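You operate a simulated robot arm through the tools that you are given. There is no shell and no other tool. Be economical: measure what you need, move in short steps, check, and stop when the job is done.

Carry out the task below with a simulated two-armed robot. There is one attempt and no reset: what you move stays moved.

Task
Top the oiler up to its Max mark and set it to 4 drops a minute.
Fine: use the oil the plate names: bottle on the dock, hold the fill button, bottle back in its place; leave the other controls. Set down upright: what you pick out.

The check looks at the end state, three seconds after you hand in, the way a careful person would. Anything else that was tipped, shoved, dropped, spilled or broken makes it a failure.

Robot
Two 7-joint arms with fingered hands on one trunk, on a base that drives. Base frame: it is fixed to the floor where the robot stands at the start and does not move with it; the origin is under the middle of the robot, x ahead of it, y to its left, z up. Lengths are in m, angles in degrees, forces in N, time in s.
The left shoulder is at the start at [0.056, 0.173, 1.132], the right one opposite. With the tool pointing down near the work surface each hand reaches from about 0.1 to 0.72 m from the robot's upright axis, wherever it stands, measured 20 degrees to its own side. Places, roughly: air board [0.5, 0.1, 0.8]; air board bagger valve [0.6, -0.2, 1]; air board feed valve [0.6, -0.1, 1]; air board film valve [0.6, -0.3, 1]; air board outfeed valve [0.6, -0.5, 1]; bagger breaker [0.4, 1.4, 1.3]; bagger hose coupling [0.6, -0.2, 0.8]; belt tension dial [0.3, 2.9, 0.9]; black lamps fuse carrier [0.5, 1.2, 1]; black sensors fuse carrier [0.5, 1.3, 1]; black valves fuse carrier [0.5, 1.5, 1]; compressor outlet valve [0.2, 2.6, 0.7]; compressor switch [0.2, 2.6, 0.9]; console emergency stop button [0.3, -1.3, 0.9]; console minus key [0.3, -1.1, 0.9]; console plus key [0.3, -1.1, 0.9]. Payload 3.5 kg a hand.
Tool frame (each hand has its own): the origin (TCP) lies between the finger pads and is the grasp point; the fingertips stand 0.025 m ahead of it; z points along the fingers, y is the line along which they close. Largest opening 0.088 m; the body of the gripper starts 0.029 m behind the TCP. The gripper is a hand of 3 fingers: y runs from the thumb to the fingers, the wrist lies at [-0.013, -0.097, -0.162] in the tool frame, and closing takes about 1.5 s.
Orientation is that of the tool frame in the base frame, as a unit quaternion [w, x, y, z]. With the fingers straight down and the wrist toward the robot, the tool's x, y and z point along [0, 1, 0], [1, 0, 0] and [0, 0, -1] of the base frame.

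Tools
- The arms move only by the tool step_arm. It takes "left_plan", "right_plan" or both (then of equal length, played together; a hand with none holds still); each is a list that holds one entry, the list of rows, each a list of 6 numbers: the turn, a rotation vector about the tool's x, y, z in degrees, then the shift along the tool's x, y, z in m. In form: [[[wx, wy, wz, dx, dy, dz], ...]]. A call has 1 to 12 rows; each row shifts and turns the commanded pose from where the row before left it, along the tool's axes as they then stand. "left_fingers" and "right_fingers" are, for a hand that has rows, the gripper command, from -1 (shut) to 1 (fully open), values between in proportion, set as the call begins (left out, the last holds). A row lasts 0.2 s, in which the tool goes at most 0.05 m and 8.6 degrees; a call with a longer step from one row to the next is refused whole, and so is a gripper value outside its range. Where a pose cannot be reached the arm comes as near as it can. A force on the tool above 40 N (or 10 N above the force at the start of the call, whichever is more), or a blocked arm, ends the call early, and 0.2 s more pass. Each finger travels about 0.072 m/s and halts on what it meets, pressing with about 24 N; the grip force reading is that of the motor and also rises with nothing between the fingers. The clock runs only during rows and for 0.2 s after the last one: add rows that do not move to give the fingers time. It gives the time, the measured TCP pose, the force on the tool (base axes), the opening and the grip force at its end, in the units of the frame above (readings bear some noise), with the torque about the TCP (base axes, N m) and any sound that the robot's microphone picked up, and new pictures: "show" is both (left out), scene, wrist or none (wrist: the cameras of the hands that moved).
- Cameras (640 x 400 px; columns grow to the right, rows downward): "scene" is now at [0.1639, 0.0259, 1.3909]; the picture's right is [0.29, -0.96, -0.04], its down [-0.29, -0.04, -0.96] and it looks along [0.91, 0.29, -0.29] (base axes); focal length 214 px, centre (320, 200). "left" rides on the left gripper at [-0.058, -0.085, -0.099] in its tool frame; the picture's right is [-0.67, -0.35, 0.66], its down [0.69, -0.63, 0.37] and it looks along [0.29, 0.69, 0.66] (tool axes); focal length 261 px, centre (320, 200). "right" rides on the right gripper at [0.058, -0.085, -0.099] in its tool frame; the picture's right is [-0.67, 0.35, -0.66], its down [-0.69, -0.63, 0.37] and it looks along [-0.29, 0.69, 0.66] (tool axes); focal length 261 px, centre (320, 200). There is no depth. A picture from a camera that has moved, and an enlarged one, comes with that camera's place and axes in the base frame and with its lens.
- move_column(by): slides the trunk up (or, below 0, down) by that many m; the arms and the scene camera ride with it, the base frame stays. It gives what a move gives, with no picture.
- steer(legs): drives the robot by 1 to 6 legs, each [ahead, left, turn to the left] in m, m and degrees, along the robot's own axes; the way and the turn of a leg run together, so that a leg with both is an arc; at most 1.5 m and 180 degrees a leg. The arms and the cameras ride along, it lands a little off, and it stops where it bumps. It gives what a move gives, and a new picture of the scene camera.
- curl_fingers(index, middle, thumb_bend, thumb_turn, hand): sets how far each is bent, from 0 (flat) to 100 (curled in); at 30 the hand is open as for a grip, at 70 the pads meet at the TCP. One left out holds its place. A second passes; each finger stops where it meets its share of the squeeze, and holds until it gets a number again. A gripper value or a shape takes the hand back. It gives what a move gives, with no picture; readings hold the bend of each and the force on the fingers (four entries, about 0 where the hand has none), thumb and palm. thumb_turn goes from beside the hand (0) to across from the fingers (100), as for a grip.
- preshape(shape, hand): the hand has 3 fingers and takes this shape, open, in about a second: jaw (thumb against the fingers, like two jaws); tri (thumb and two fingers); tip (a fingertip pinch); poke (one finger out to press); point (the index stretched); flat (the hand flat); cup (the hand cupped); fist (a fist). The gripper value then closes the fingers along that shape, each until it touches; the sizes above hold for jaw. It gives what a move gives, with no picture.
- turn_head(pan, tilt): turns the head with the scene camera to pan (to the left, within 86 degrees either way) and tilt (down, from -29 to 69), counted from straight ahead of the robot. It gives what a move gives, and a new picture of the scene camera.
- zoom(camera, box): a new picture of the part [left, top, right, bottom] of that camera's present view, enlarged. The clock stands still meanwhile.
- job_done(): hands the job in; it is judged then, once.

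Work in short steps. Places have to be worked out from the pictures, the camera data and where the tool is seen: move nearer, look again, correct. Check each grasp and each placing, and mend what went wrong. You have 120 turns and 260 pictures in all, those below and enlarged ones among them. Open the grippers and draw the arms clear of the work before you hand the job in, unless the task says otherwise; then end with one line.

The tools are called after "Call:" by a JSON object that holds its "op" and its "data". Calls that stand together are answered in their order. step_arm: Moves the arms, as the interface text tells. Its arguments: {"type":"object","properties":{"left_plan":{"type":"array"},"left_fingers":{"type":"number"},"right_plan":{"type":"array"},"right_fingers":{"type":"number"},"show":{"type":"string","enum":["both","scene","wrist","none"]}},"required":[]} The other tools are called the same way: move_column (by) slides the trunk up or down; preshape (shape, hand) gives the hand a shape; curl_fingers (index, middle, thumb_bend, thumb_turn, hand) moves the fingers one by one; steer (legs) drives the base; turn_head (pan, tilt) turns the head that bears the scene camera; zoom (camera, box) takes an enlarged picture of a part of a camera's view; job_done () hands the job in.

At the start:

```text
time: 0.0
left_ee_pos: [0.3054, 0.3262, 1.3077]
left_tcp_rot: [0.0, 0.707, 0.707, 0.0]
left_wrist_force: [-0.1, 0.4, 0.4]
left_wrist_torque: [0.0, 0.01, -0.01]
left_grip_width: 0.0875
left_finger_force: 0.2
left_shape: jaw
left_bend: [30.0, 30.0, 30.0, 98.0]
left_finger forces: [0.0, 0.0, 0.1, 0.0, 0.0, 0.0]
right_ee_pos: [0.3403, -0.0271, 1.3593]
right_tcp_rot: [-0.002, 0.707, 0.708, 0.0]
right_wrist_force: [-0.2, 0.9, -0.1]
right_wrist_torque: [-0.03, 0.0, 0.04]
right_grip_width: 0.0877
right_finger_force: 0.0
right_shape: jaw
right_bend: [30.0, 30.0, 30.0, 98.0]
right_finger forces: [0.0, 0.1, 0.0, 0.0, 0.0, 0.0]
trunk travel left (down, up): [-0.215, 0.24]
robot x, y, heading: [-0.0024, -0.0008, -0.0]
head pan, tilt: [17.1, 8.5]
```

scene: 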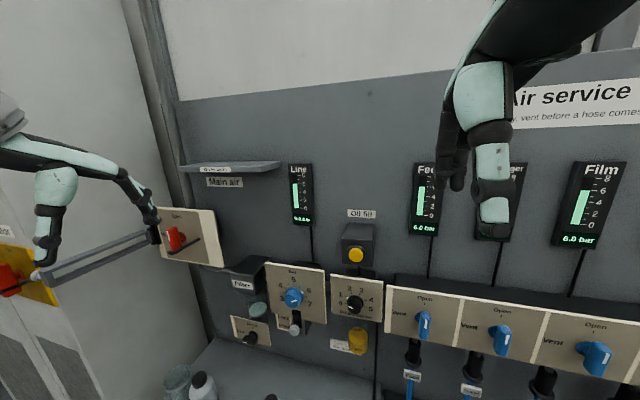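
right: 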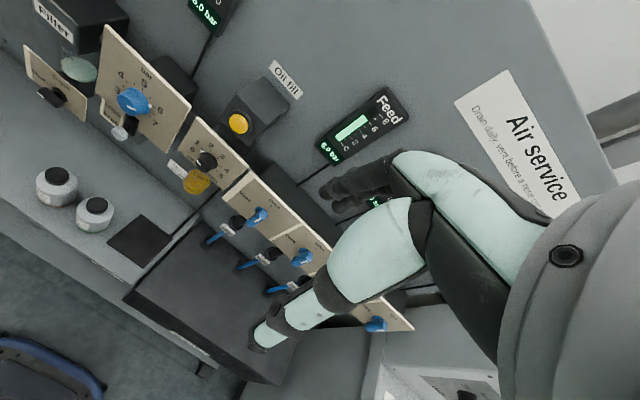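
left: 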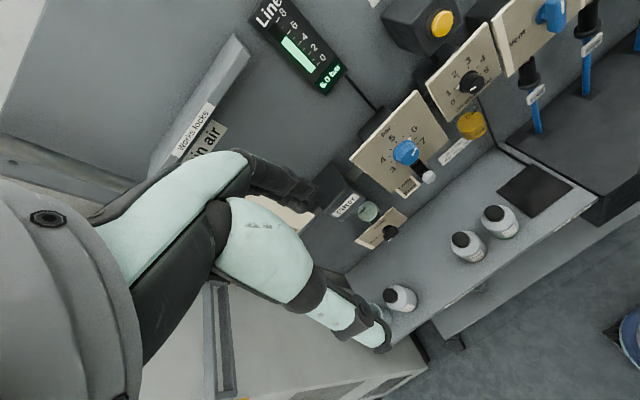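

The board has the filter, regulator, oiler dial, oil fill button, bottles and a dark pad. I'll tilt the head down to see the bottles and zoom in on the oiler.

Call:
{"op": "turn_head", "data": {"pan": 10, "tilt": 40}}

Call:
{"op": "zoom", "data": {"camera": "left", "box": [340, 0, 640, 188]}}

Call:
{"op": "zoom", "data": {"camera": "left", "box": [360, 160, 600, 310]}}

```text
time: 1.0
left_ee_pos: [0.3061, 0.3271, 1.308]
left_tcp_rot: [-0.001, 0.706, 0.708, 0.0]
left_wrist_force: [0.2, 0.2, 0.0]
left_wrist_torque: [0.01, -0.01, 0.03]
left_grip_width: 0.0877
left_finger_force: 0.1
left_shape: jaw
left_bend: [30.0, 30.0, 30.0, 98.0]
left_finger forces: [0.0, 0.1, 0.0, 0.1, 0.0, 0.2]
right_ee_pos: [0.34, -0.0268, 1.3584]
right_tcp_rot: [-0.002, 0.706, 0.708, 0.0]
right_wrist_force: [-1.3, 0.7, -1.0]
right_wrist_torque: [0.01, 0.02, 0.0]
right_grip_width: 0.0874
right_finger_force: 0.1
right_shape: jaw
right_bend: [30.0, 30.0, 30.0, 98.0]
right_finger forces: [0.0, 0.0, 0.0, 0.0, 0.0, 0.0]
trunk travel left (down, up): [-0.215, 0.24]
robot x, y, heading: [-0.0014, -0.0, -0.1]
head pan, tilt: [10.0, 40.0]
camera scene: at [0.1514, 0.0135, 1.3421], right [0.17, -0.98, -0.03], down [-0.74, -0.11, -0.66], along [0.65, 0.13, -0.75], focal length 214 px, centre (320, 200)
```

scene: 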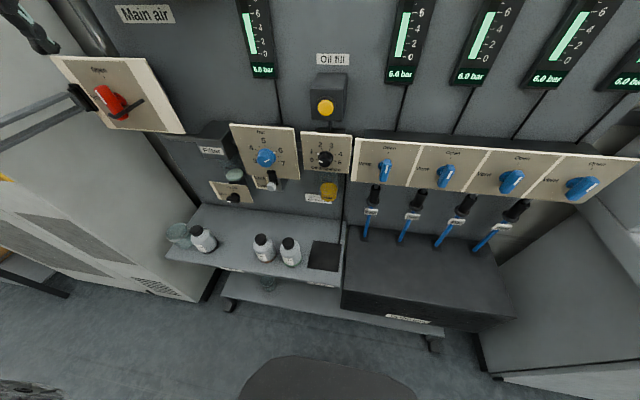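

```text
2.13 times, centred on (490, 94) of left
camera zoom: at [0.2211, 0.2701, 1.4071], right [-0.35, -0.67, -0.66], down [-0.63, 0.69, -0.37], along [0.69, 0.29, -0.66], focal length 555 px, centre (-42, 426)
```

zoom: 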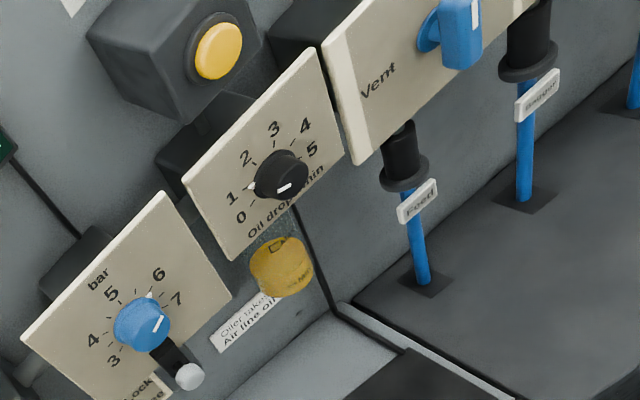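

```text
2.67 times, centred on (480, 235) of left
camera zoom: at [0.2211, 0.2701, 1.4071], right [-0.35, -0.67, -0.66], down [-0.63, 0.69, -0.37], along [0.69, 0.29, -0.66], focal length 695 px, centre (-107, 107)
```

zoom: 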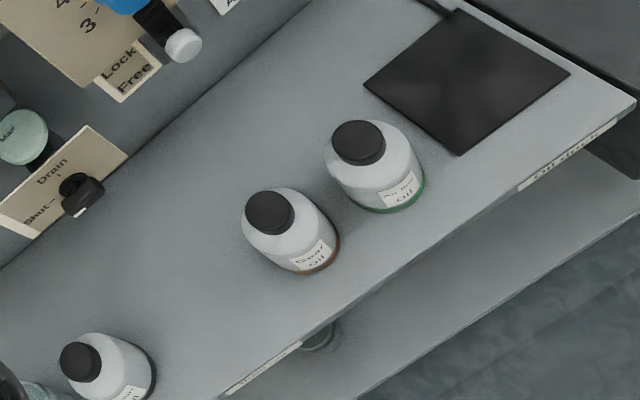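

The plate says "Oiler takes Air line oil", so next I'll read the bottle labels, the shelf labels and the plate itself.

Call:
{"op": "zoom", "data": {"camera": "scene", "box": [160, 210, 360, 335]}}

Call:
{"op": "zoom", "data": {"camera": "scene", "box": [290, 120, 366, 210]}}

Call:
{"op": "zoom", "data": {"camera": "left", "box": [475, 195, 535, 245]}}

Call:
{"op": "zoom", "data": {"camera": "left", "box": [440, 225, 500, 270]}}

Call:
{"op": "zoom", "data": {"camera": "left", "box": [370, 270, 440, 320]}}

```text
3.20 times, centred on (260, 272) of scene
camera zoom: at [0.1514, 0.0135, 1.3421], right [0.17, -0.98, -0.03], down [-0.74, -0.11, -0.66], along [0.65, 0.13, -0.75], focal length 686 px, centre (512, -32)
```

zoom: 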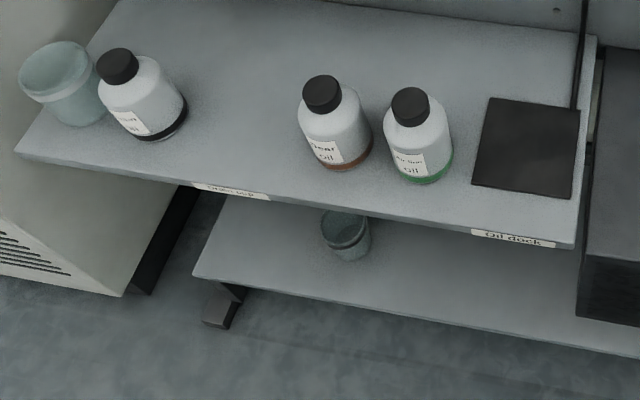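

```text
4.44 times, centred on (328, 165) of scene
camera zoom: at [0.1514, 0.0135, 1.3421], right [0.17, -0.98, -0.03], down [-0.74, -0.11, -0.66], along [0.65, 0.13, -0.75], focal length 953 px, centre (284, 356)
```

zoom: 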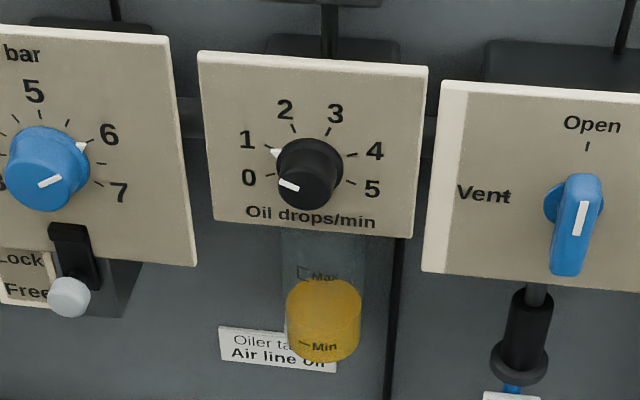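

```text
8.00 times, centred on (505, 220) of left
camera zoom: at [0.2211, 0.2701, 1.4071], right [-0.35, -0.67, -0.66], down [-0.63, 0.69, -0.37], along [0.69, 0.29, -0.66], focal length 2085 px, centre (-1160, 40)
```

zoom: 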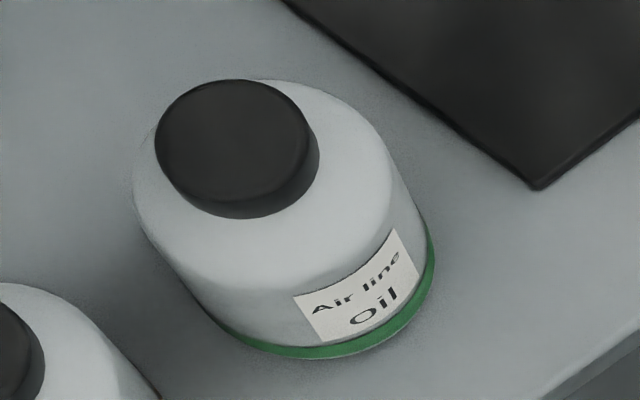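

```text
8.89 times, centred on (470, 248) of left
camera zoom: at [0.2211, 0.2701, 1.4071], right [-0.35, -0.67, -0.66], down [-0.63, 0.69, -0.37], along [0.69, 0.29, -0.66], focal length 2317 px, centre (-1013, -222)
```

zoom: 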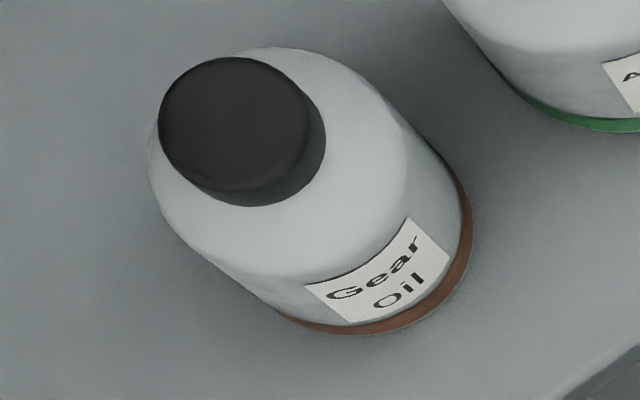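

```text
8.00 times, centred on (405, 295) of left
camera zoom: at [0.2211, 0.2701, 1.4071], right [-0.35, -0.67, -0.66], down [-0.63, 0.69, -0.37], along [0.69, 0.29, -0.66], focal length 2085 px, centre (-360, -560)
```

zoom: 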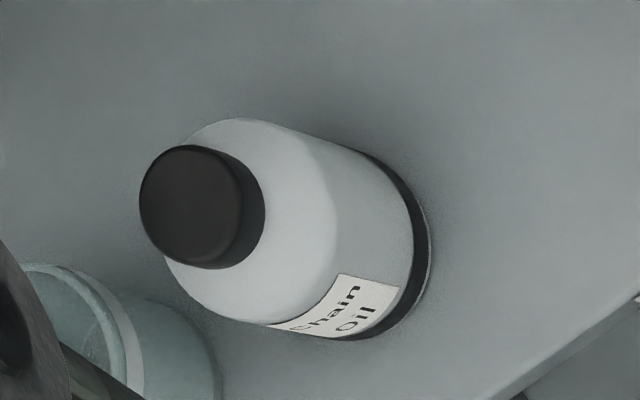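

The green-banded bottle is the air line oil; I put its cap at about (0.487, 0.195, 0.715). The dock is near (0.513, 0.076, 0.603), the button near (0.588, 0.081, 1.133) and the drop knob near (0.570, 0.079, 1.003). I'll lower the left hand well in front of the board.

Call:
{"op": "step_arm", "data": {"left_plan": [[[0, 0, 0, -0.0147, 0.008, 0.04], [0, 0, 0, -0.0147, 0.008, 0.04], [0, 0, 0, -0.0147, 0.008, 0.04], [0, 0, 0, -0.0147, 0.008, 0.04], [0, 0, 0, -0.0147, 0.008, 0.04], [0, 0, 0, -0.0147, 0.008, 0.04], [0, 0, 0, -0.0147, 0.008, 0.04], [0, 0, 0, -0.0147, 0.008, 0.04], [0, 0, 0, -0.0147, 0.008, 0.04], [0, 0, 0, 0, 0, 0.04], [0, 0, 0, 0, 0, 0.04]]], "left_fingers": 1}}

```text
time: 3.4
left_ee_pos: [0.3845, 0.2088, 0.8821]
left_tcp_rot: [0.001, 0.707, 0.708, 0.0]
left_wrist_force: [0.1, -0.3, 0.5]
left_wrist_torque: [0.0, 0.05, 0.02]
left_grip_width: 0.088
left_finger_force: 0.1
left_shape: jaw
left_bend: [30.0, 30.0, 30.0, 98.0]
left_finger forces: [0.0, 0.0, 0.1, 0.0, 0.0, 0.0]
left hand out of reach, approached as far as the arm can: row 6, 7, 11
right_ee_pos: [0.3413, -0.026, 1.3582]
right_tcp_rot: [-0.001, 0.706, 0.708, -0.001]
right_wrist_force: [0.0, 0.0, -0.7]
right_wrist_torque: [0.03, 0.0, -0.01]
right_grip_width: 0.0876
right_finger_force: 0.0
right_shape: jaw
right_bend: [30.0, 30.0, 30.0, 98.0]
right_finger forces: [0.1, 0.1, 0.1, 0.0, 0.1, 0.0]
trunk travel left (down, up): [-0.215, 0.24]
robot x, y, heading: [-0.0009, -0.0028, -0.2]
head pan, tilt: [10.0, 40.0]
camera scene: at [0.1514, 0.0149, 1.3421], right [0.17, -0.98, -0.03], down [-0.74, -0.11, -0.66], along [0.65, 0.13, -0.75], focal length 214 px, centre (320, 200)
camera left: at [0.2991, 0.1519, 0.9813], right [-0.35, -0.67, -0.65], down [-0.63, 0.69, -0.37], along [0.69, 0.28, -0.66], focal length 261 px, centre (320, 200)
```

scene: 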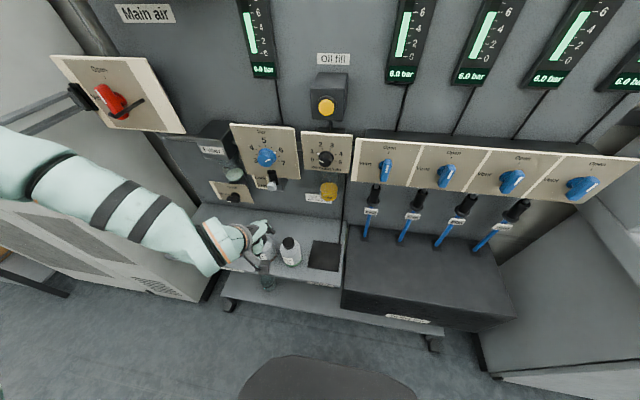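
left: 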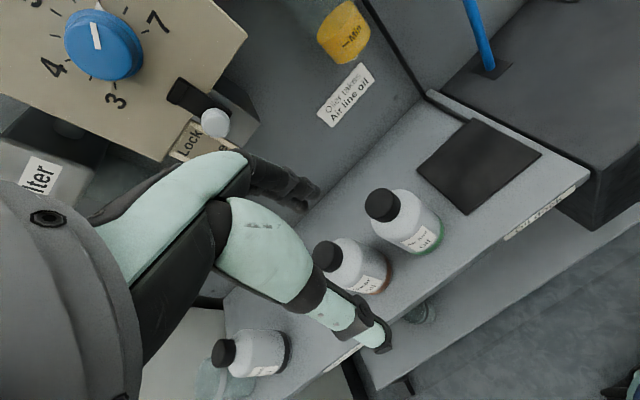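

Reach is limited at this trunk height, and the bottle's cap again comes out at about (0.484, 0.193, 0.72). I'll lower the trunk 0.12; the fingertips stay above the caps.

Call:
{"op": "move_column", "data": {"by": -0.12}}

Call:
{"op": "zoom", "data": {"camera": "left", "box": [0, 0, 640, 400]}}

Call:
{"op": "zoom", "data": {"camera": "scene", "box": [160, 150, 400, 300]}}

```text
time: 4.9
left_ee_pos: [0.3852, 0.2055, 0.7263]
left_tcp_rot: [-0.031, 0.707, 0.706, -0.031]
left_wrist_force: [0.1, 0.9, 0.8]
left_wrist_torque: [0.01, -0.02, -0.02]
left_grip_width: 0.0878
left_finger_force: 0.0
left_shape: jaw
left_bend: [30.0, 30.0, 30.0, 98.0]
left_finger forces: [0.0, 0.1, 0.0, 0.1, 0.0, 0.0]
right_ee_pos: [0.339, -0.0281, 1.2397]
right_tcp_rot: [0.0, 0.707, 0.708, 0.0]
right_wrist_force: [-0.5, 0.4, -0.4]
right_wrist_torque: [-0.01, -0.02, 0.0]
right_grip_width: 0.0875
right_finger_force: 0.1
right_shape: jaw
right_bend: [30.0, 30.0, 30.0, 98.0]
right_finger forces: [0.0, 0.0, 0.1, 0.0, 0.0, 0.1]
trunk travel left (down, up): [-0.095, 0.36]
robot x, y, heading: [0.0039, 0.0006, 0.1]
head pan, tilt: [10.0, 40.0]
```

```text
1.00 times, centred on (320, 200) of left (not enlarged: the box is as wide or as high as the picture)
camera zoom: at [0.309, 0.1498, 0.832], right [-0.41, -0.67, -0.62], down [-0.66, 0.69, -0.31], along [0.63, 0.28, -0.72], focal length 261 px, centre (320, 200)
```

zoom: 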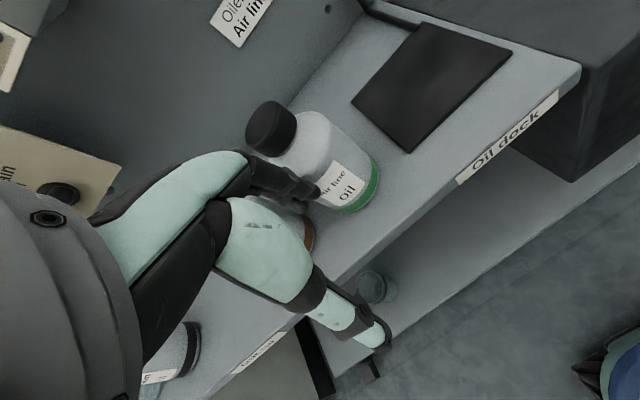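

```text
2.67 times, centred on (280, 225) of scene
camera zoom: at [0.2404, 0.0137, 1.1792], right [0.16, -0.98, -0.06], down [-0.85, -0.11, -0.51], along [0.5, 0.13, -0.86], focal length 572 px, centre (427, 133)
```

zoom: 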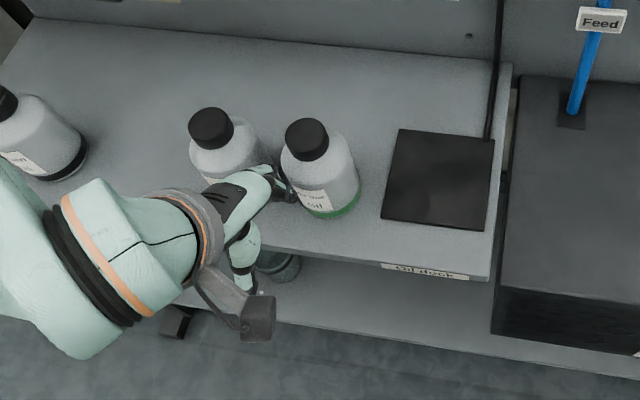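

The hand came down tilted about 5° about its x axis, with the fingers close to the bottles. I'll raise it, draw it back, take out the tilt and check.

Call:
{"op": "step_arm", "data": {"left_plan": [[[0, 0, 0, 0, -0.01, -0.03], [-2.5, 0, 0, 0, -0.01, -0.03], [-2.5, 0, 0, 0, 0, -0.02], [0, 0, 0, -0.005, 0, 0], [0, 0, 0, -0.005, 0, 0]]]}}

```text
time: 6.1
left_ee_pos: [0.4214, 0.1906, 0.7894]
left_tcp_rot: [-0.001, 0.707, 0.708, 0.0]
left_wrist_force: [-0.1, -0.3, -1.0]
left_wrist_torque: [0.01, -0.01, 0.0]
left_grip_width: 0.0878
left_finger_force: 0.0
left_shape: jaw
left_bend: [30.0, 30.0, 30.0, 98.0]
left_finger forces: [0.1, 0.0, 0.1, 0.0, 0.0, 0.0]
left hand out of reach, approached as far as the arm can: row 1, 2, 3
right_ee_pos: [0.3407, -0.0285, 1.2377]
right_tcp_rot: [-0.001, 0.706, 0.708, 0.0]
right_wrist_force: [0.2, 0.9, 0.0]
right_wrist_torque: [0.0, -0.03, 0.03]
right_grip_width: 0.0877
right_finger_force: 0.0
right_shape: jaw
right_bend: [30.0, 30.0, 30.0, 98.0]
right_finger forces: [0.1, 0.0, 0.0, 0.1, 0.1, 0.1]
trunk travel left (down, up): [-0.095, 0.36]
robot x, y, heading: [0.0011, 0.0008, -0.3]
head pan, tilt: [10.0, 40.0]
camera scene: at [0.2415, 0.0132, 1.1787], right [0.16, -0.98, -0.06], down [-0.85, -0.11, -0.51], along [0.5, 0.13, -0.86], focal length 214 px, centre (320, 200)
camera left: at [0.3377, 0.1349, 0.8894], right [-0.35, -0.67, -0.66], down [-0.63, 0.69, -0.36], along [0.69, 0.29, -0.66], focal length 261 px, centre (320, 200)
```

scene: 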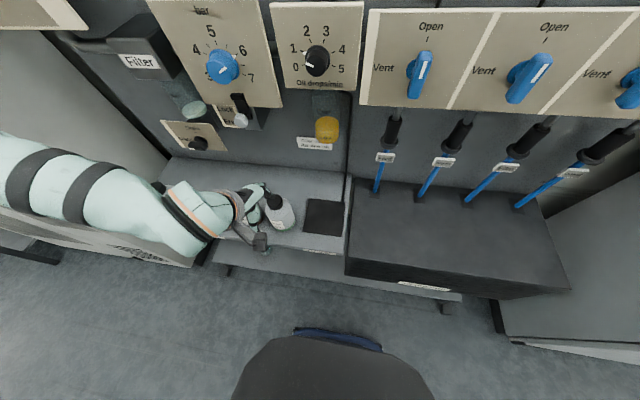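
left: 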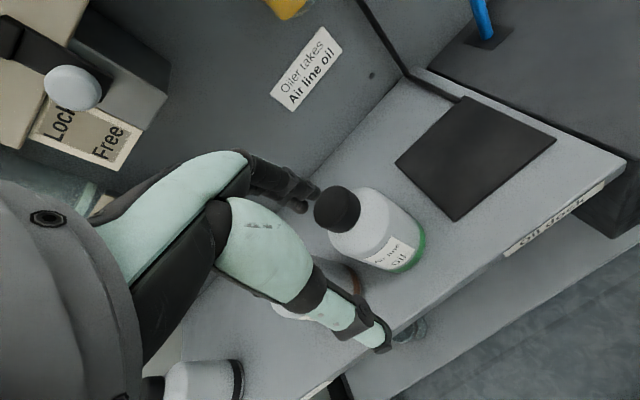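

The tilt is gone and the hand is at (0.421, 0.191, 0.789). I'll zoom on the bottle to get its profile and dimensions before choosing the grip height.

Call:
{"op": "zoom", "data": {"camera": "left", "box": [290, 160, 450, 290]}}

Call:
{"op": "zoom", "data": {"camera": "scene", "box": [230, 170, 310, 240]}}

```text
3.08 times, centred on (370, 225) of left
camera zoom: at [0.3377, 0.1349, 0.8894], right [-0.35, -0.67, -0.66], down [-0.63, 0.69, -0.36], along [0.69, 0.29, -0.66], focal length 802 px, centre (166, 123)
```

zoom: 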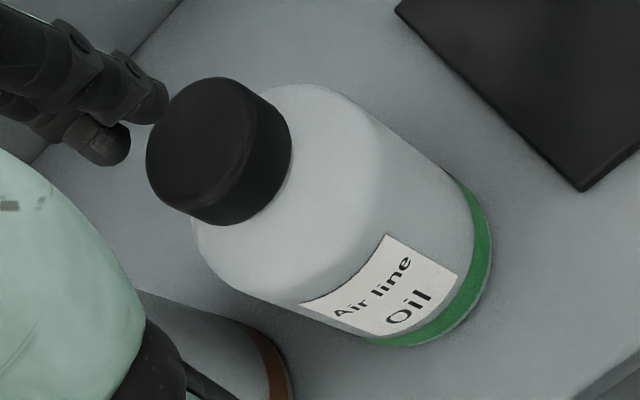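

```text
5.71 times, centred on (270, 205) of scene
camera zoom: at [0.2415, 0.0132, 1.1787], right [0.16, -0.98, -0.06], down [-0.85, -0.11, -0.51], along [0.5, 0.13, -0.86], focal length 1226 px, centre (606, 171)
```

zoom: 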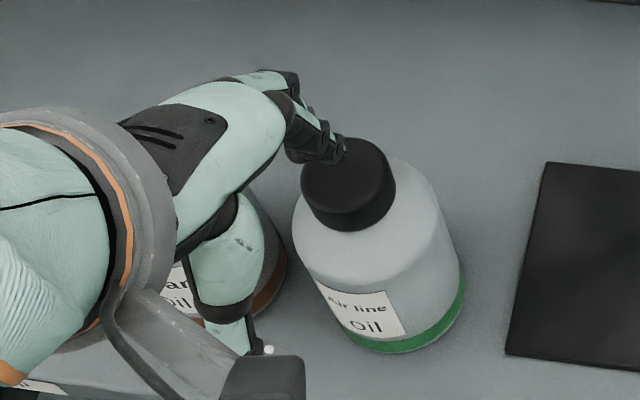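

The cap is about 0.04 m across and 0.02 m tall, and the body about 0.07 m. I'll grip the cap from above, so first I'll centre over it at height and check.

Call:
{"op": "step_arm", "data": {"left_plan": [[[0, 0, 0, 0.002, 0.017, 0], [0, 0, 0, 0.002, 0.017, 0], [0, 0, 0, 0.002, 0.017, 0], [0, 0, 0, 0.002, 0.017, 0], [0, 0, 0, 0, 0, 0.02]]]}}

Call:
{"op": "zoom", "data": {"camera": "scene", "box": [220, 160, 320, 240]}}

Call:
{"op": "zoom", "data": {"camera": "left", "box": [200, 150, 450, 350]}}

```text
time: 7.3
left_ee_pos: [0.493, 0.2002, 0.7694]
left_tcp_rot: [0.0, 0.707, 0.707, 0.0]
left_wrist_force: [0.0, 0.3, -0.3]
left_wrist_torque: [0.01, -0.03, -0.01]
left_grip_width: 0.0877
left_finger_force: 0.1
left_shape: jaw
left_bend: [30.0, 30.0, 30.0, 98.0]
left_finger forces: [0.0, 0.1, 0.0, 0.1, 0.0, 0.0]
right_ee_pos: [0.3416, -0.0277, 1.2373]
right_tcp_rot: [-0.001, 0.707, 0.708, -0.001]
right_wrist_force: [-0.4, 0.4, 0.5]
right_wrist_torque: [-0.02, -0.03, -0.01]
right_grip_width: 0.0878
right_finger_force: 0.2
right_shape: jaw
right_bend: [30.0, 30.0, 30.0, 98.0]
right_finger forces: [0.1, 0.0, 0.0, 0.1, 0.1, 0.1]
trunk travel left (down, up): [-0.095, 0.36]
robot x, y, heading: [0.0015, -0.0015, 0.0]
head pan, tilt: [10.0, 40.0]
camera scene: at [0.2419, 0.0137, 1.1786], right [0.16, -0.98, -0.06], down [-0.85, -0.11, -0.51], along [0.5, 0.13, -0.86], focal length 214 px, centre (320, 200)
camera left: at [0.4082, 0.143, 0.8685], right [-0.35, -0.67, -0.65], down [-0.63, 0.69, -0.36], along [0.69, 0.29, -0.66], focal length 261 px, centre (320, 200)
```

scene: 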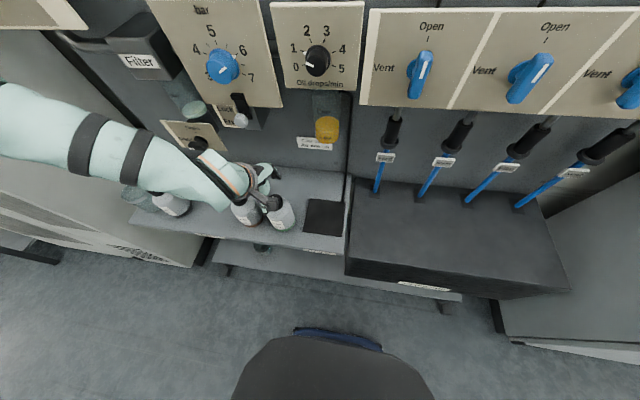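
left: 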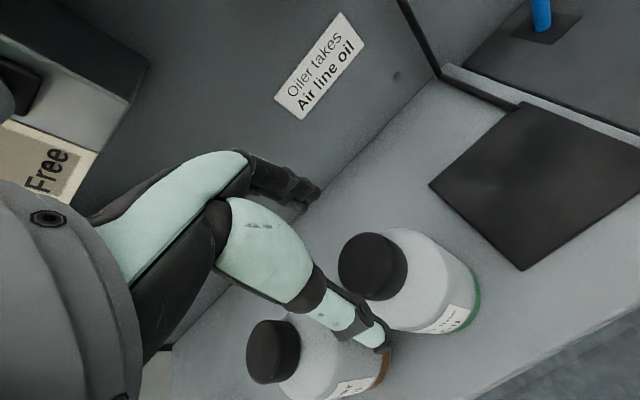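

```text
5.00 times, centred on (270, 200) of scene
camera zoom: at [0.2419, 0.0137, 1.1786], right [0.16, -0.98, -0.06], down [-0.85, -0.11, -0.51], along [0.5, 0.13, -0.86], focal length 1072 px, centre (570, 200)
```

zoom: 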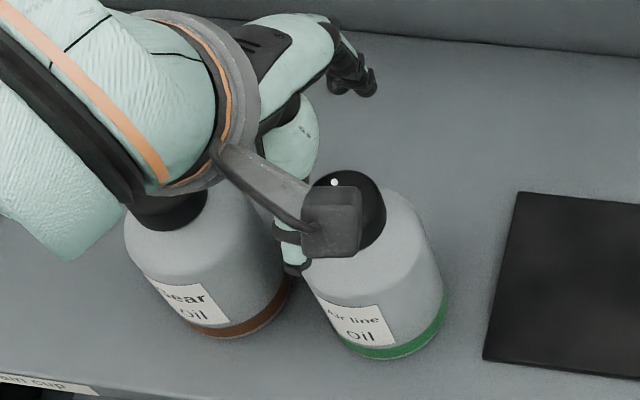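

```text
2.00 times, centred on (325, 250) of left
camera zoom: at [0.4082, 0.143, 0.8685], right [-0.35, -0.67, -0.65], down [-0.63, 0.69, -0.36], along [0.69, 0.29, -0.66], focal length 521 px, centre (310, 100)
```

zoom: 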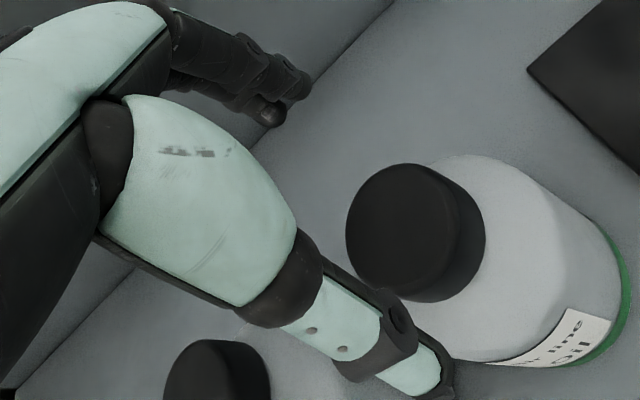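

The predicted cap position (369, 264) matches where it appears (365, 265), so the hand is centred. I'll go down to TCP z of about 0.72 and look.

Call:
{"op": "step_arm", "data": {"left_plan": [[[0, 0, 0, 0.001, 0, 0.016], [0, 0, 0, 0, 0, 0.016], [0, 0, 0, 0, 0, 0.016], [0, 0, 0, 0, 0, 0]]], "show": "wrist"}}

Call:
{"op": "zoom", "data": {"camera": "scene", "box": [220, 160, 320, 240]}}

```text
time: 8.3
left_ee_pos: [0.492, 0.1995, 0.72]
left_tcp_rot: [-0.001, 0.707, 0.707, -0.001]
left_wrist_force: [-1.6, 0.4, 3.6]
left_wrist_torque: [-0.03, 0.1, -0.01]
left_grip_width: 0.0878
left_finger_force: 0.0
left_shape: jaw
left_bend: [30.0, 30.0, 28.0, 98.0]
left_finger forces: [0.1, 0.1, 0.0, 0.0, 2.9, 0.0]
right_ee_pos: [0.34, -0.0281, 1.2372]
right_tcp_rot: [-0.001, 0.707, 0.707, 0.0]
right_wrist_force: [-0.9, 0.2, -0.1]
right_wrist_torque: [-0.01, 0.03, 0.02]
right_grip_width: 0.0876
right_finger_force: 0.1
right_shape: jaw
right_bend: [30.0, 30.0, 30.0, 98.0]
right_finger forces: [0.1, 0.0, 0.1, 0.1, 0.1, 0.0]
trunk travel left (down, up): [-0.095, 0.36]
robot x, y, heading: [0.0013, 0.0001, 0.0]
head pan, tilt: [10.0, 40.0]
camera left: at [0.4062, 0.1428, 0.82], right [-0.35, -0.67, -0.66], down [-0.63, 0.69, -0.36], along [0.69, 0.29, -0.66], focal length 261 px, centre (320, 200)
```

left: 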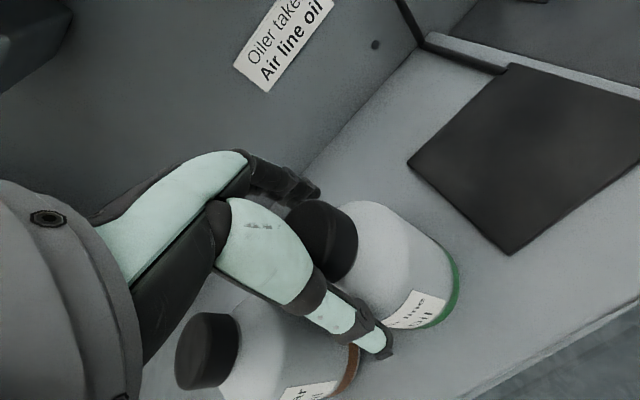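

```text
5.00 times, centred on (270, 200) of scene
camera zoom: at [0.2408, 0.0133, 1.179], right [0.16, -0.98, -0.06], down [-0.85, -0.11, -0.51], along [0.5, 0.13, -0.86], focal length 1072 px, centre (570, 200)
```

zoom: 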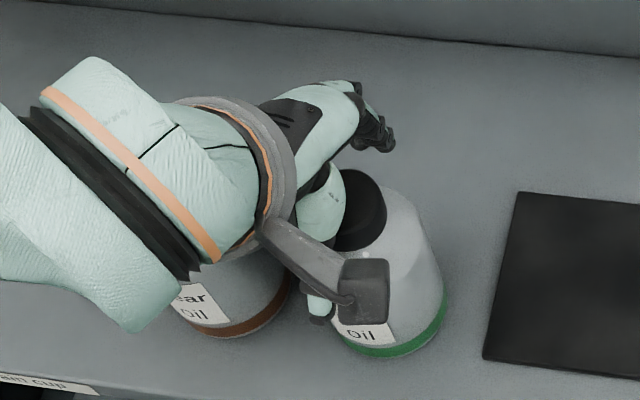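

The thumb is resting lightly (2.9 N) on the bottle's front shoulder, so the bottle sits a little nearer than I thought. I'll raise 8 mm, shift back 5 mm and check for contact.

Call:
{"op": "step_arm", "data": {"left_plan": [[[0, 0, 0, 0, 0, -0.009], [0, 0, 0, 0, -0.006, 0], [0, 0, 0, 0, 0, 0]]], "show": "wrist"}}

Call:
{"op": "zoom", "data": {"camera": "left", "box": [230, 150, 430, 380]}}

```text
time: 9.1
left_ee_pos: [0.485, 0.1988, 0.7295]
left_tcp_rot: [-0.001, 0.708, 0.707, -0.001]
left_wrist_force: [-0.1, -0.7, 0.1]
left_wrist_torque: [0.0, -0.01, 0.02]
left_grip_width: 0.088
left_finger_force: 0.0
left_shape: jaw
left_bend: [30.0, 30.0, 30.0, 98.0]
left_finger forces: [0.0, 0.0, 0.0, 0.1, 0.0, 0.1]
right_ee_pos: [0.3403, -0.0272, 1.2374]
right_tcp_rot: [-0.001, 0.706, 0.708, -0.001]
right_wrist_force: [-0.3, -0.3, -0.2]
right_wrist_torque: [0.0, -0.03, 0.04]
right_grip_width: 0.0879
right_finger_force: 0.0
right_shape: jaw
right_bend: [30.0, 30.0, 30.0, 98.0]
right_finger forces: [0.0, 0.1, 0.1, 0.0, 0.0, 0.1]
trunk travel left (down, up): [-0.095, 0.36]
robot x, y, heading: [-0.0014, -0.0017, -0.1]
head pan, tilt: [10.0, 40.0]
camera left: at [0.4003, 0.143, 0.829], right [-0.35, -0.67, -0.65], down [-0.63, 0.69, -0.36], along [0.69, 0.29, -0.66], focal length 261 px, centre (320, 200)
```

left: 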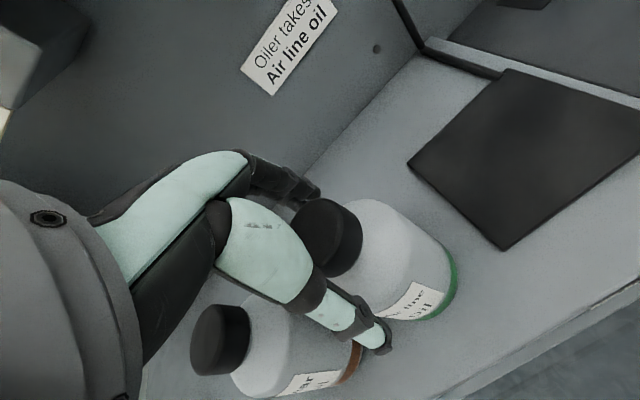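

```text
1.74 times, centred on (330, 265) of left
camera zoom: at [0.4003, 0.143, 0.829], right [-0.35, -0.67, -0.65], down [-0.63, 0.69, -0.36], along [0.69, 0.29, -0.66], focal length 453 px, centre (303, 87)
```

zoom: 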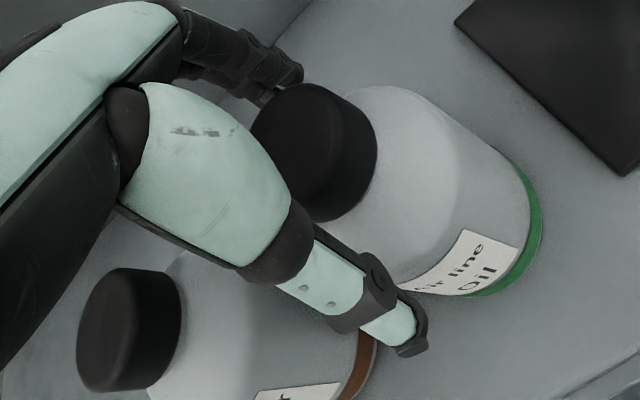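

All the rays now agree on the cap top at about (0.487, 0.197, 0.725), and the hand is well placed with the tips at the cap's lower edge. I'll close.

Call:
{"op": "step_arm", "data": {"left_plan": [[[0, 0, 0, 0, 0, 0], [0, 0, 0, 0, 0, 0], [0, 0, 0, 0, 0, 0], [0, 0, 0, 0, 0, 0], [0, 0, 0, 0, 0, 0], [0, 0, 0, 0, 0, 0], [0, 0, 0, 0, 0, 0], [0, 0, 0, 0, 0, 0]]], "left_fingers": -1, "show": "wrist"}}

Call:
{"op": "zoom", "data": {"camera": "scene", "box": [220, 160, 320, 240]}}

```text
time: 10.9
left_ee_pos: [0.4844, 0.1983, 0.7289]
left_tcp_rot: [-0.001, 0.708, 0.707, -0.001]
left_wrist_force: [-0.7, 0.9, -0.6]
left_wrist_torque: [0.02, -0.03, 0.04]
left_grip_width: 0.0564
left_finger_force: 24.4
left_shape: jaw
left_bend: [74.0, 46.0, 53.0, 99.0]
left_finger forces: [14.0, 7.4, 0.0, 0.0, 22.0, 0.0]
right_ee_pos: [0.3402, -0.0273, 1.2374]
right_tcp_rot: [-0.002, 0.707, 0.707, 0.0]
right_wrist_force: [0.1, -0.5, 0.1]
right_wrist_torque: [-0.02, -0.01, -0.03]
right_grip_width: 0.0877
right_finger_force: 0.0
right_shape: jaw
right_bend: [30.0, 30.0, 30.0, 98.0]
right_finger forces: [0.0, 0.1, 0.0, 0.0, 0.0, 0.1]
trunk travel left (down, up): [-0.095, 0.36]
robot x, y, heading: [0.0005, -0.0022, 0.1]
head pan, tilt: [10.0, 40.0]
camera left: at [0.4003, 0.143, 0.8291], right [-0.35, -0.67, -0.65], down [-0.63, 0.69, -0.36], along [0.69, 0.29, -0.66], focal length 261 px, centre (320, 200)
```

left: 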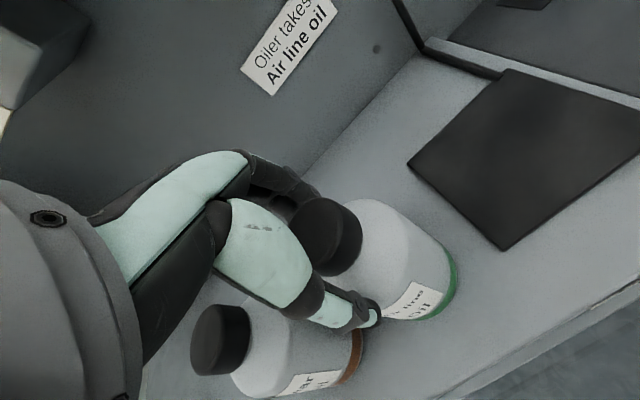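

```text
5.00 times, centred on (270, 200) of scene
camera zoom: at [0.2415, 0.0135, 1.1787], right [0.16, -0.98, -0.06], down [-0.85, -0.11, -0.51], along [0.5, 0.13, -0.86], focal length 1072 px, centre (570, 200)
```

zoom: 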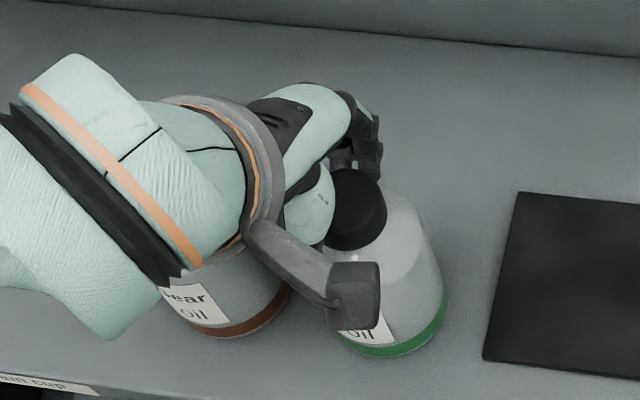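

The index has bent to 74 while the middle stopped at 46, so the index may have slipped past the cap's side. I'll look closer before lifting.

Call:
{"op": "zoom", "data": {"camera": "left", "box": [240, 140, 400, 340]}}

Call:
{"op": "zoom", "data": {"camera": "scene", "box": [264, 172, 314, 212]}}

Call:
{"op": "zoom", "data": {"camera": "right", "box": [0, 0, 640, 400]}}

```text
2.00 times, centred on (320, 240) of left
camera zoom: at [0.4003, 0.143, 0.8291], right [-0.35, -0.67, -0.65], down [-0.63, 0.69, -0.36], along [0.69, 0.29, -0.66], focal length 521 px, centre (320, 120)
```

zoom: 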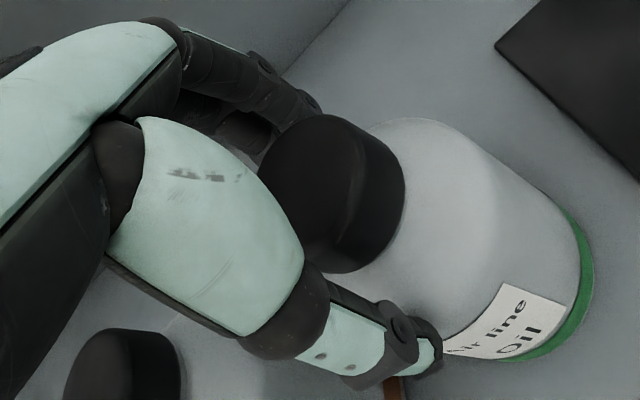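

```text
10.00 times, centred on (289, 192) of scene
camera zoom: at [0.2415, 0.0135, 1.1787], right [0.16, -0.98, -0.06], down [-0.85, -0.11, -0.51], along [0.5, 0.13, -0.86], focal length 2145 px, centre (630, 280)
```

zoom: 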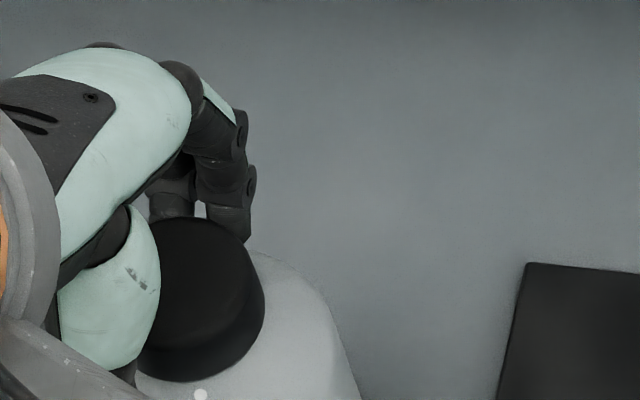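

```text
1.00 times, centred on (320, 200) of right (not enlarged: the box is as wide or as high as the picture)
camera zoom: at [0.2556, 0.0308, 1.3373], right [0.35, -0.67, 0.65], down [-0.63, -0.69, -0.37], along [0.69, -0.28, -0.66], focal length 261 px, centre (320, 200)
```

zoom: 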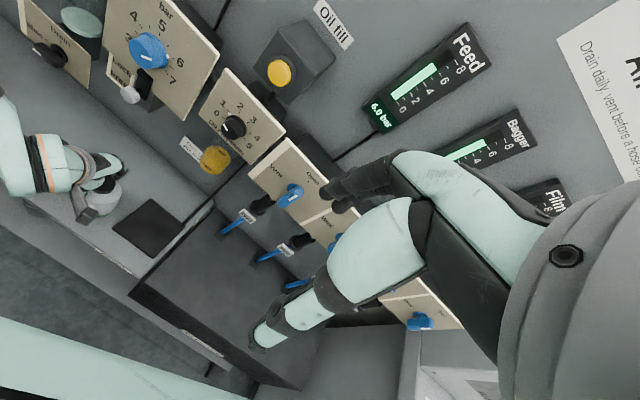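

Both fingers and the thumb press, but the index bend suggests the hand is off-centre in y. I'll reopen and check the bottle before re-gripping.

Call:
{"op": "step_arm", "data": {"left_plan": [[[0, 0, 0, 0, 0, 0], [0, 0, 0, 0, 0, 0], [0, 0, 0, 0, 0, 0], [0, 0, 0, 0, 0, 0], [0, 0, 0, 0, 0, 0], [0, 0, 0, 0, 0, 0], [0, 0, 0, 0, 0, 0]]], "left_fingers": 1, "show": "none"}}

Call:
{"op": "zoom", "data": {"camera": "scene", "box": [254, 172, 304, 212]}}

Call:
{"op": "zoom", "data": {"camera": "left", "box": [230, 150, 430, 380]}}

```text
time: 12.5
left_ee_pos: [0.4852, 0.199, 0.7295]
left_tcp_rot: [-0.001, 0.707, 0.707, 0.0]
left_wrist_force: [-1.1, 0.6, -1.0]
left_wrist_torque: [-0.01, 0.0, 0.0]
left_grip_width: 0.0877
left_finger_force: 0.0
left_shape: jaw
left_bend: [30.0, 30.0, 30.0, 98.0]
left_finger forces: [0.0, 0.1, 0.0, 0.0, 0.0, 0.0]
right_ee_pos: [0.3408, -0.0283, 1.2374]
right_tcp_rot: [-0.001, 0.706, 0.708, 0.0]
right_wrist_force: [0.6, -0.3, 1.1]
right_wrist_torque: [0.01, 0.0, 0.0]
right_grip_width: 0.0876
right_finger_force: 0.1
right_shape: jaw
right_bend: [30.0, 30.0, 30.0, 98.0]
right_finger forces: [0.0, 0.0, 0.1, 0.1, 0.0, 0.1]
trunk travel left (down, up): [-0.095, 0.36]
robot x, y, heading: [-0.0016, -0.0005, -0.2]
head pan, tilt: [10.0, 40.0]
```

```text
10.00 times, centred on (279, 192) of scene
camera zoom: at [0.2414, 0.0134, 1.1787], right [0.16, -0.98, -0.06], down [-0.85, -0.11, -0.51], along [0.5, 0.13, -0.86], focal length 2145 px, centre (730, 280)
```

zoom: 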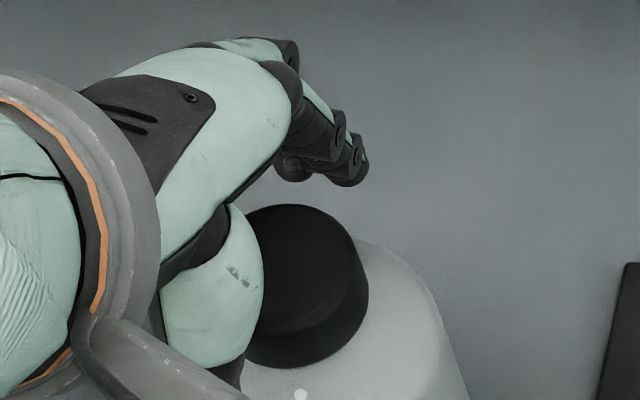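

```text
1.74 times, centred on (330, 265) of left
camera zoom: at [0.4003, 0.1429, 0.8291], right [-0.35, -0.67, -0.65], down [-0.63, 0.69, -0.36], along [0.69, 0.29, -0.66], focal length 453 px, centre (303, 87)
```

zoom: 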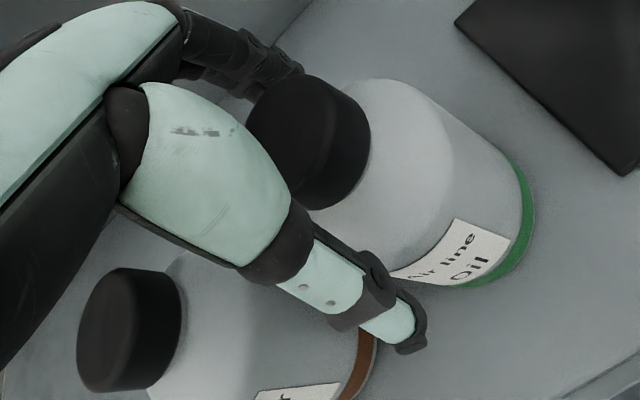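

The bottle slid a few mm; the cap centre now looks about 7 mm ahead of and 5 mm right of the hand. I'll shift accordingly and close again.

Call:
{"op": "step_arm", "data": {"left_plan": [[[0, 0, 0, -0.0055, 0.007, 0.001], [0, 0, 0, 0, 0, 0]]], "show": "none"}}

Call:
{"op": "zoom", "data": {"camera": "scene", "box": [254, 172, 304, 212]}}

Call:
{"op": "step_arm", "data": {"left_plan": [[[0, 0, 0, 0, 0, 0], [0, 0, 0, 0, 0, 0], [0, 0, 0, 0, 0, 0], [0, 0, 0, 0, 0, 0], [0, 0, 0, 0, 0, 0], [0, 0, 0, 0, 0, 0], [0, 0, 0, 0, 0, 0], [0, 0, 0, 0, 0, 0]]], "left_fingers": -1, "show": "none"}}

Call:
{"op": "zoom", "data": {"camera": "scene", "box": [254, 172, 304, 212]}}

Call:
{"op": "zoom", "data": {"camera": "left", "box": [230, 150, 430, 380]}}

```text
time: 13.1
left_ee_pos: [0.4925, 0.194, 0.7284]
left_tcp_rot: [0.0, 0.707, 0.708, -0.001]
left_wrist_force: [0.6, -0.2, 0.4]
left_wrist_torque: [-0.03, -0.01, -0.01]
left_grip_width: 0.0879
left_finger_force: 0.0
left_shape: jaw
left_bend: [30.0, 30.0, 30.0, 98.0]
left_finger forces: [0.0, 0.1, 0.0, 0.0, 0.0, 0.0]
right_ee_pos: [0.3398, -0.0279, 1.2385]
right_tcp_rot: [-0.001, 0.706, 0.708, 0.0]
right_wrist_force: [-0.1, -0.9, -0.1]
right_wrist_torque: [-0.03, 0.0, -0.01]
right_grip_width: 0.0875
right_finger_force: 0.1
right_shape: jaw
right_bend: [30.0, 30.0, 30.0, 98.0]
right_finger forces: [0.0, 0.0, 0.1, 0.0, 0.0, 0.0]
trunk travel left (down, up): [-0.095, 0.36]
robot x, y, heading: [-0.0025, 0.0025, -0.1]
head pan, tilt: [10.0, 40.0]
```

```text
10.00 times, centred on (279, 192) of scene
camera zoom: at [0.2413, 0.0134, 1.1788], right [0.16, -0.98, -0.06], down [-0.85, -0.11, -0.51], along [0.5, 0.13, -0.86], focal length 2145 px, centre (730, 280)
```

zoom: 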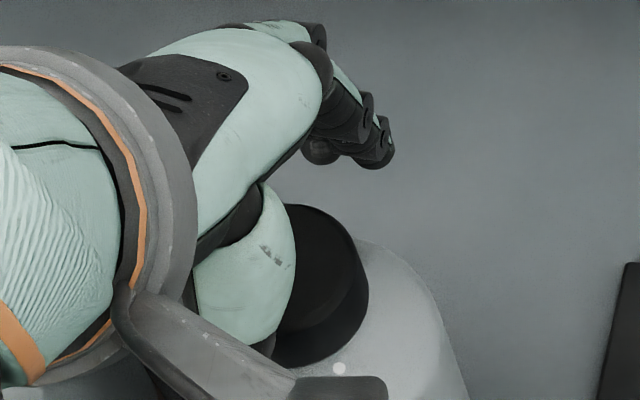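

```text
time: 14.9
left_ee_pos: [0.4924, 0.194, 0.7295]
left_tcp_rot: [-0.001, 0.707, 0.707, -0.001]
left_wrist_force: [-0.2, 0.5, 1.3]
left_wrist_torque: [-0.01, -0.01, -0.03]
left_grip_width: 0.0582
left_finger_force: 24.6
left_shape: jaw
left_bend: [74.0, 45.0, 46.0, 99.0]
left_finger forces: [14.1, 7.5, 0.0, 0.1, 22.3, 0.1]
right_ee_pos: [0.3419, -0.0269, 1.2382]
right_tcp_rot: [-0.002, 0.707, 0.708, 0.0]
right_wrist_force: [-0.2, -0.8, 0.0]
right_wrist_torque: [0.01, -0.02, -0.01]
right_grip_width: 0.0877
right_finger_force: 0.0
right_shape: jaw
right_bend: [30.0, 30.0, 30.0, 98.0]
right_finger forces: [0.1, 0.0, 0.0, 0.0, 0.0, 0.0]
trunk travel left (down, up): [-0.095, 0.36]
robot x, y, heading: [0.0002, -0.0017, 0.2]
head pan, tilt: [10.0, 40.0]
```

```text
10.00 times, centred on (279, 192) of scene
camera zoom: at [0.2414, 0.0135, 1.1788], right [0.16, -0.98, -0.06], down [-0.85, -0.11, -0.51], along [0.5, 0.13, -0.86], focal length 2145 px, centre (730, 280)
```

zoom: 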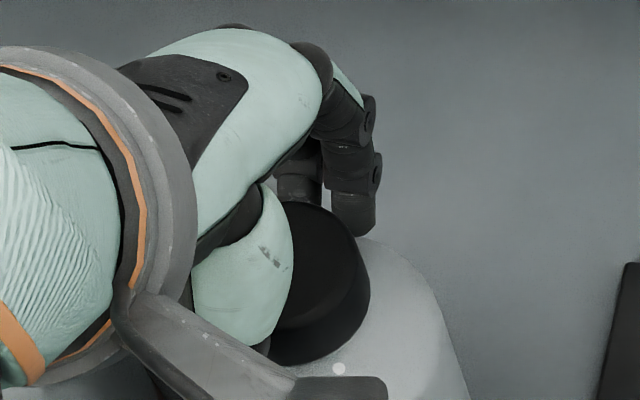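

```text
1.74 times, centred on (330, 265) of left
camera zoom: at [0.4065, 0.1374, 0.829], right [-0.35, -0.67, -0.65], down [-0.63, 0.69, -0.36], along [0.69, 0.28, -0.66], focal length 453 px, centre (303, 87)
```

zoom: 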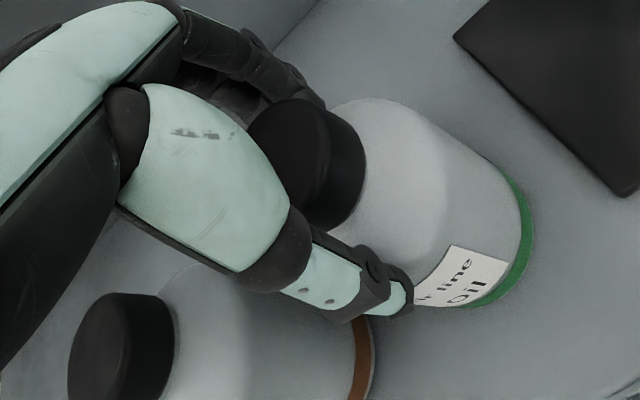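

The bottle stayed put this time and thumb (22 N) and fingers (14 + 7.5 N) are balanced. I'll test with a 12 mm lift.

Call:
{"op": "step_arm", "data": {"left_plan": [[[0, 0, 0, 0, 0, -0.004], [0, 0, 0, 0, 0, -0.004], [0, 0, 0, 0, 0, -0.004], [0, 0, 0, 0, 0, 0]]], "left_fingers": -1, "show": "wrist"}}

Call:
{"op": "zoom", "data": {"camera": "scene", "box": [230, 160, 330, 240]}}

```text
time: 15.9
left_ee_pos: [0.493, 0.1939, 0.7416]
left_tcp_rot: [0.0, 0.707, 0.707, -0.001]
left_wrist_force: [-0.3, 0.2, -2.8]
left_wrist_torque: [0.03, -0.01, 0.02]
left_grip_width: 0.0582
left_finger_force: 23.4
left_shape: jaw
left_bend: [74.0, 45.0, 47.0, 99.0]
left_finger forces: [14.4, 7.7, 0.0, 0.0, 22.3, 0.0]
right_ee_pos: [0.3415, -0.0278, 1.2372]
right_tcp_rot: [-0.002, 0.707, 0.707, 0.0]
right_wrist_force: [-0.8, -0.3, -0.2]
right_wrist_torque: [0.0, 0.0, 0.03]
right_grip_width: 0.0875
right_finger_force: 0.0
right_shape: jaw
right_bend: [30.0, 30.0, 30.0, 98.0]
right_finger forces: [0.0, 0.1, 0.0, 0.0, 0.0, 0.1]
trunk travel left (down, up): [-0.095, 0.36]
robot x, y, heading: [-0.0033, 0.0033, -0.0]
head pan, tilt: [10.0, 40.0]
camera left: at [0.407, 0.138, 0.8412], right [-0.35, -0.67, -0.65], down [-0.63, 0.69, -0.36], along [0.69, 0.28, -0.66], focal length 261 px, centre (320, 200)
```

left: 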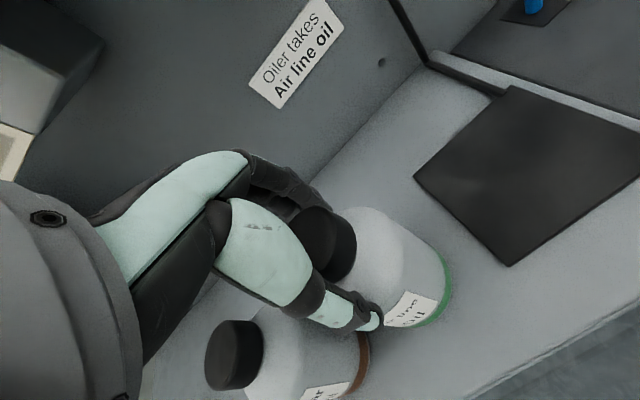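

```text
5.00 times, centred on (280, 200) of scene
camera zoom: at [0.2417, 0.0135, 1.1787], right [0.16, -0.98, -0.06], down [-0.85, -0.11, -0.51], along [0.5, 0.13, -0.86], focal length 1072 px, centre (520, 200)
```

zoom: 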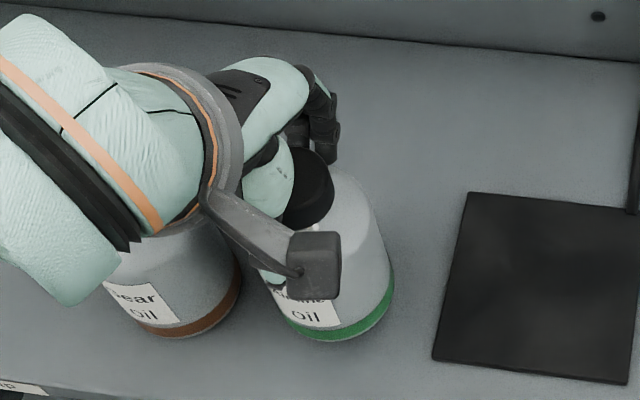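

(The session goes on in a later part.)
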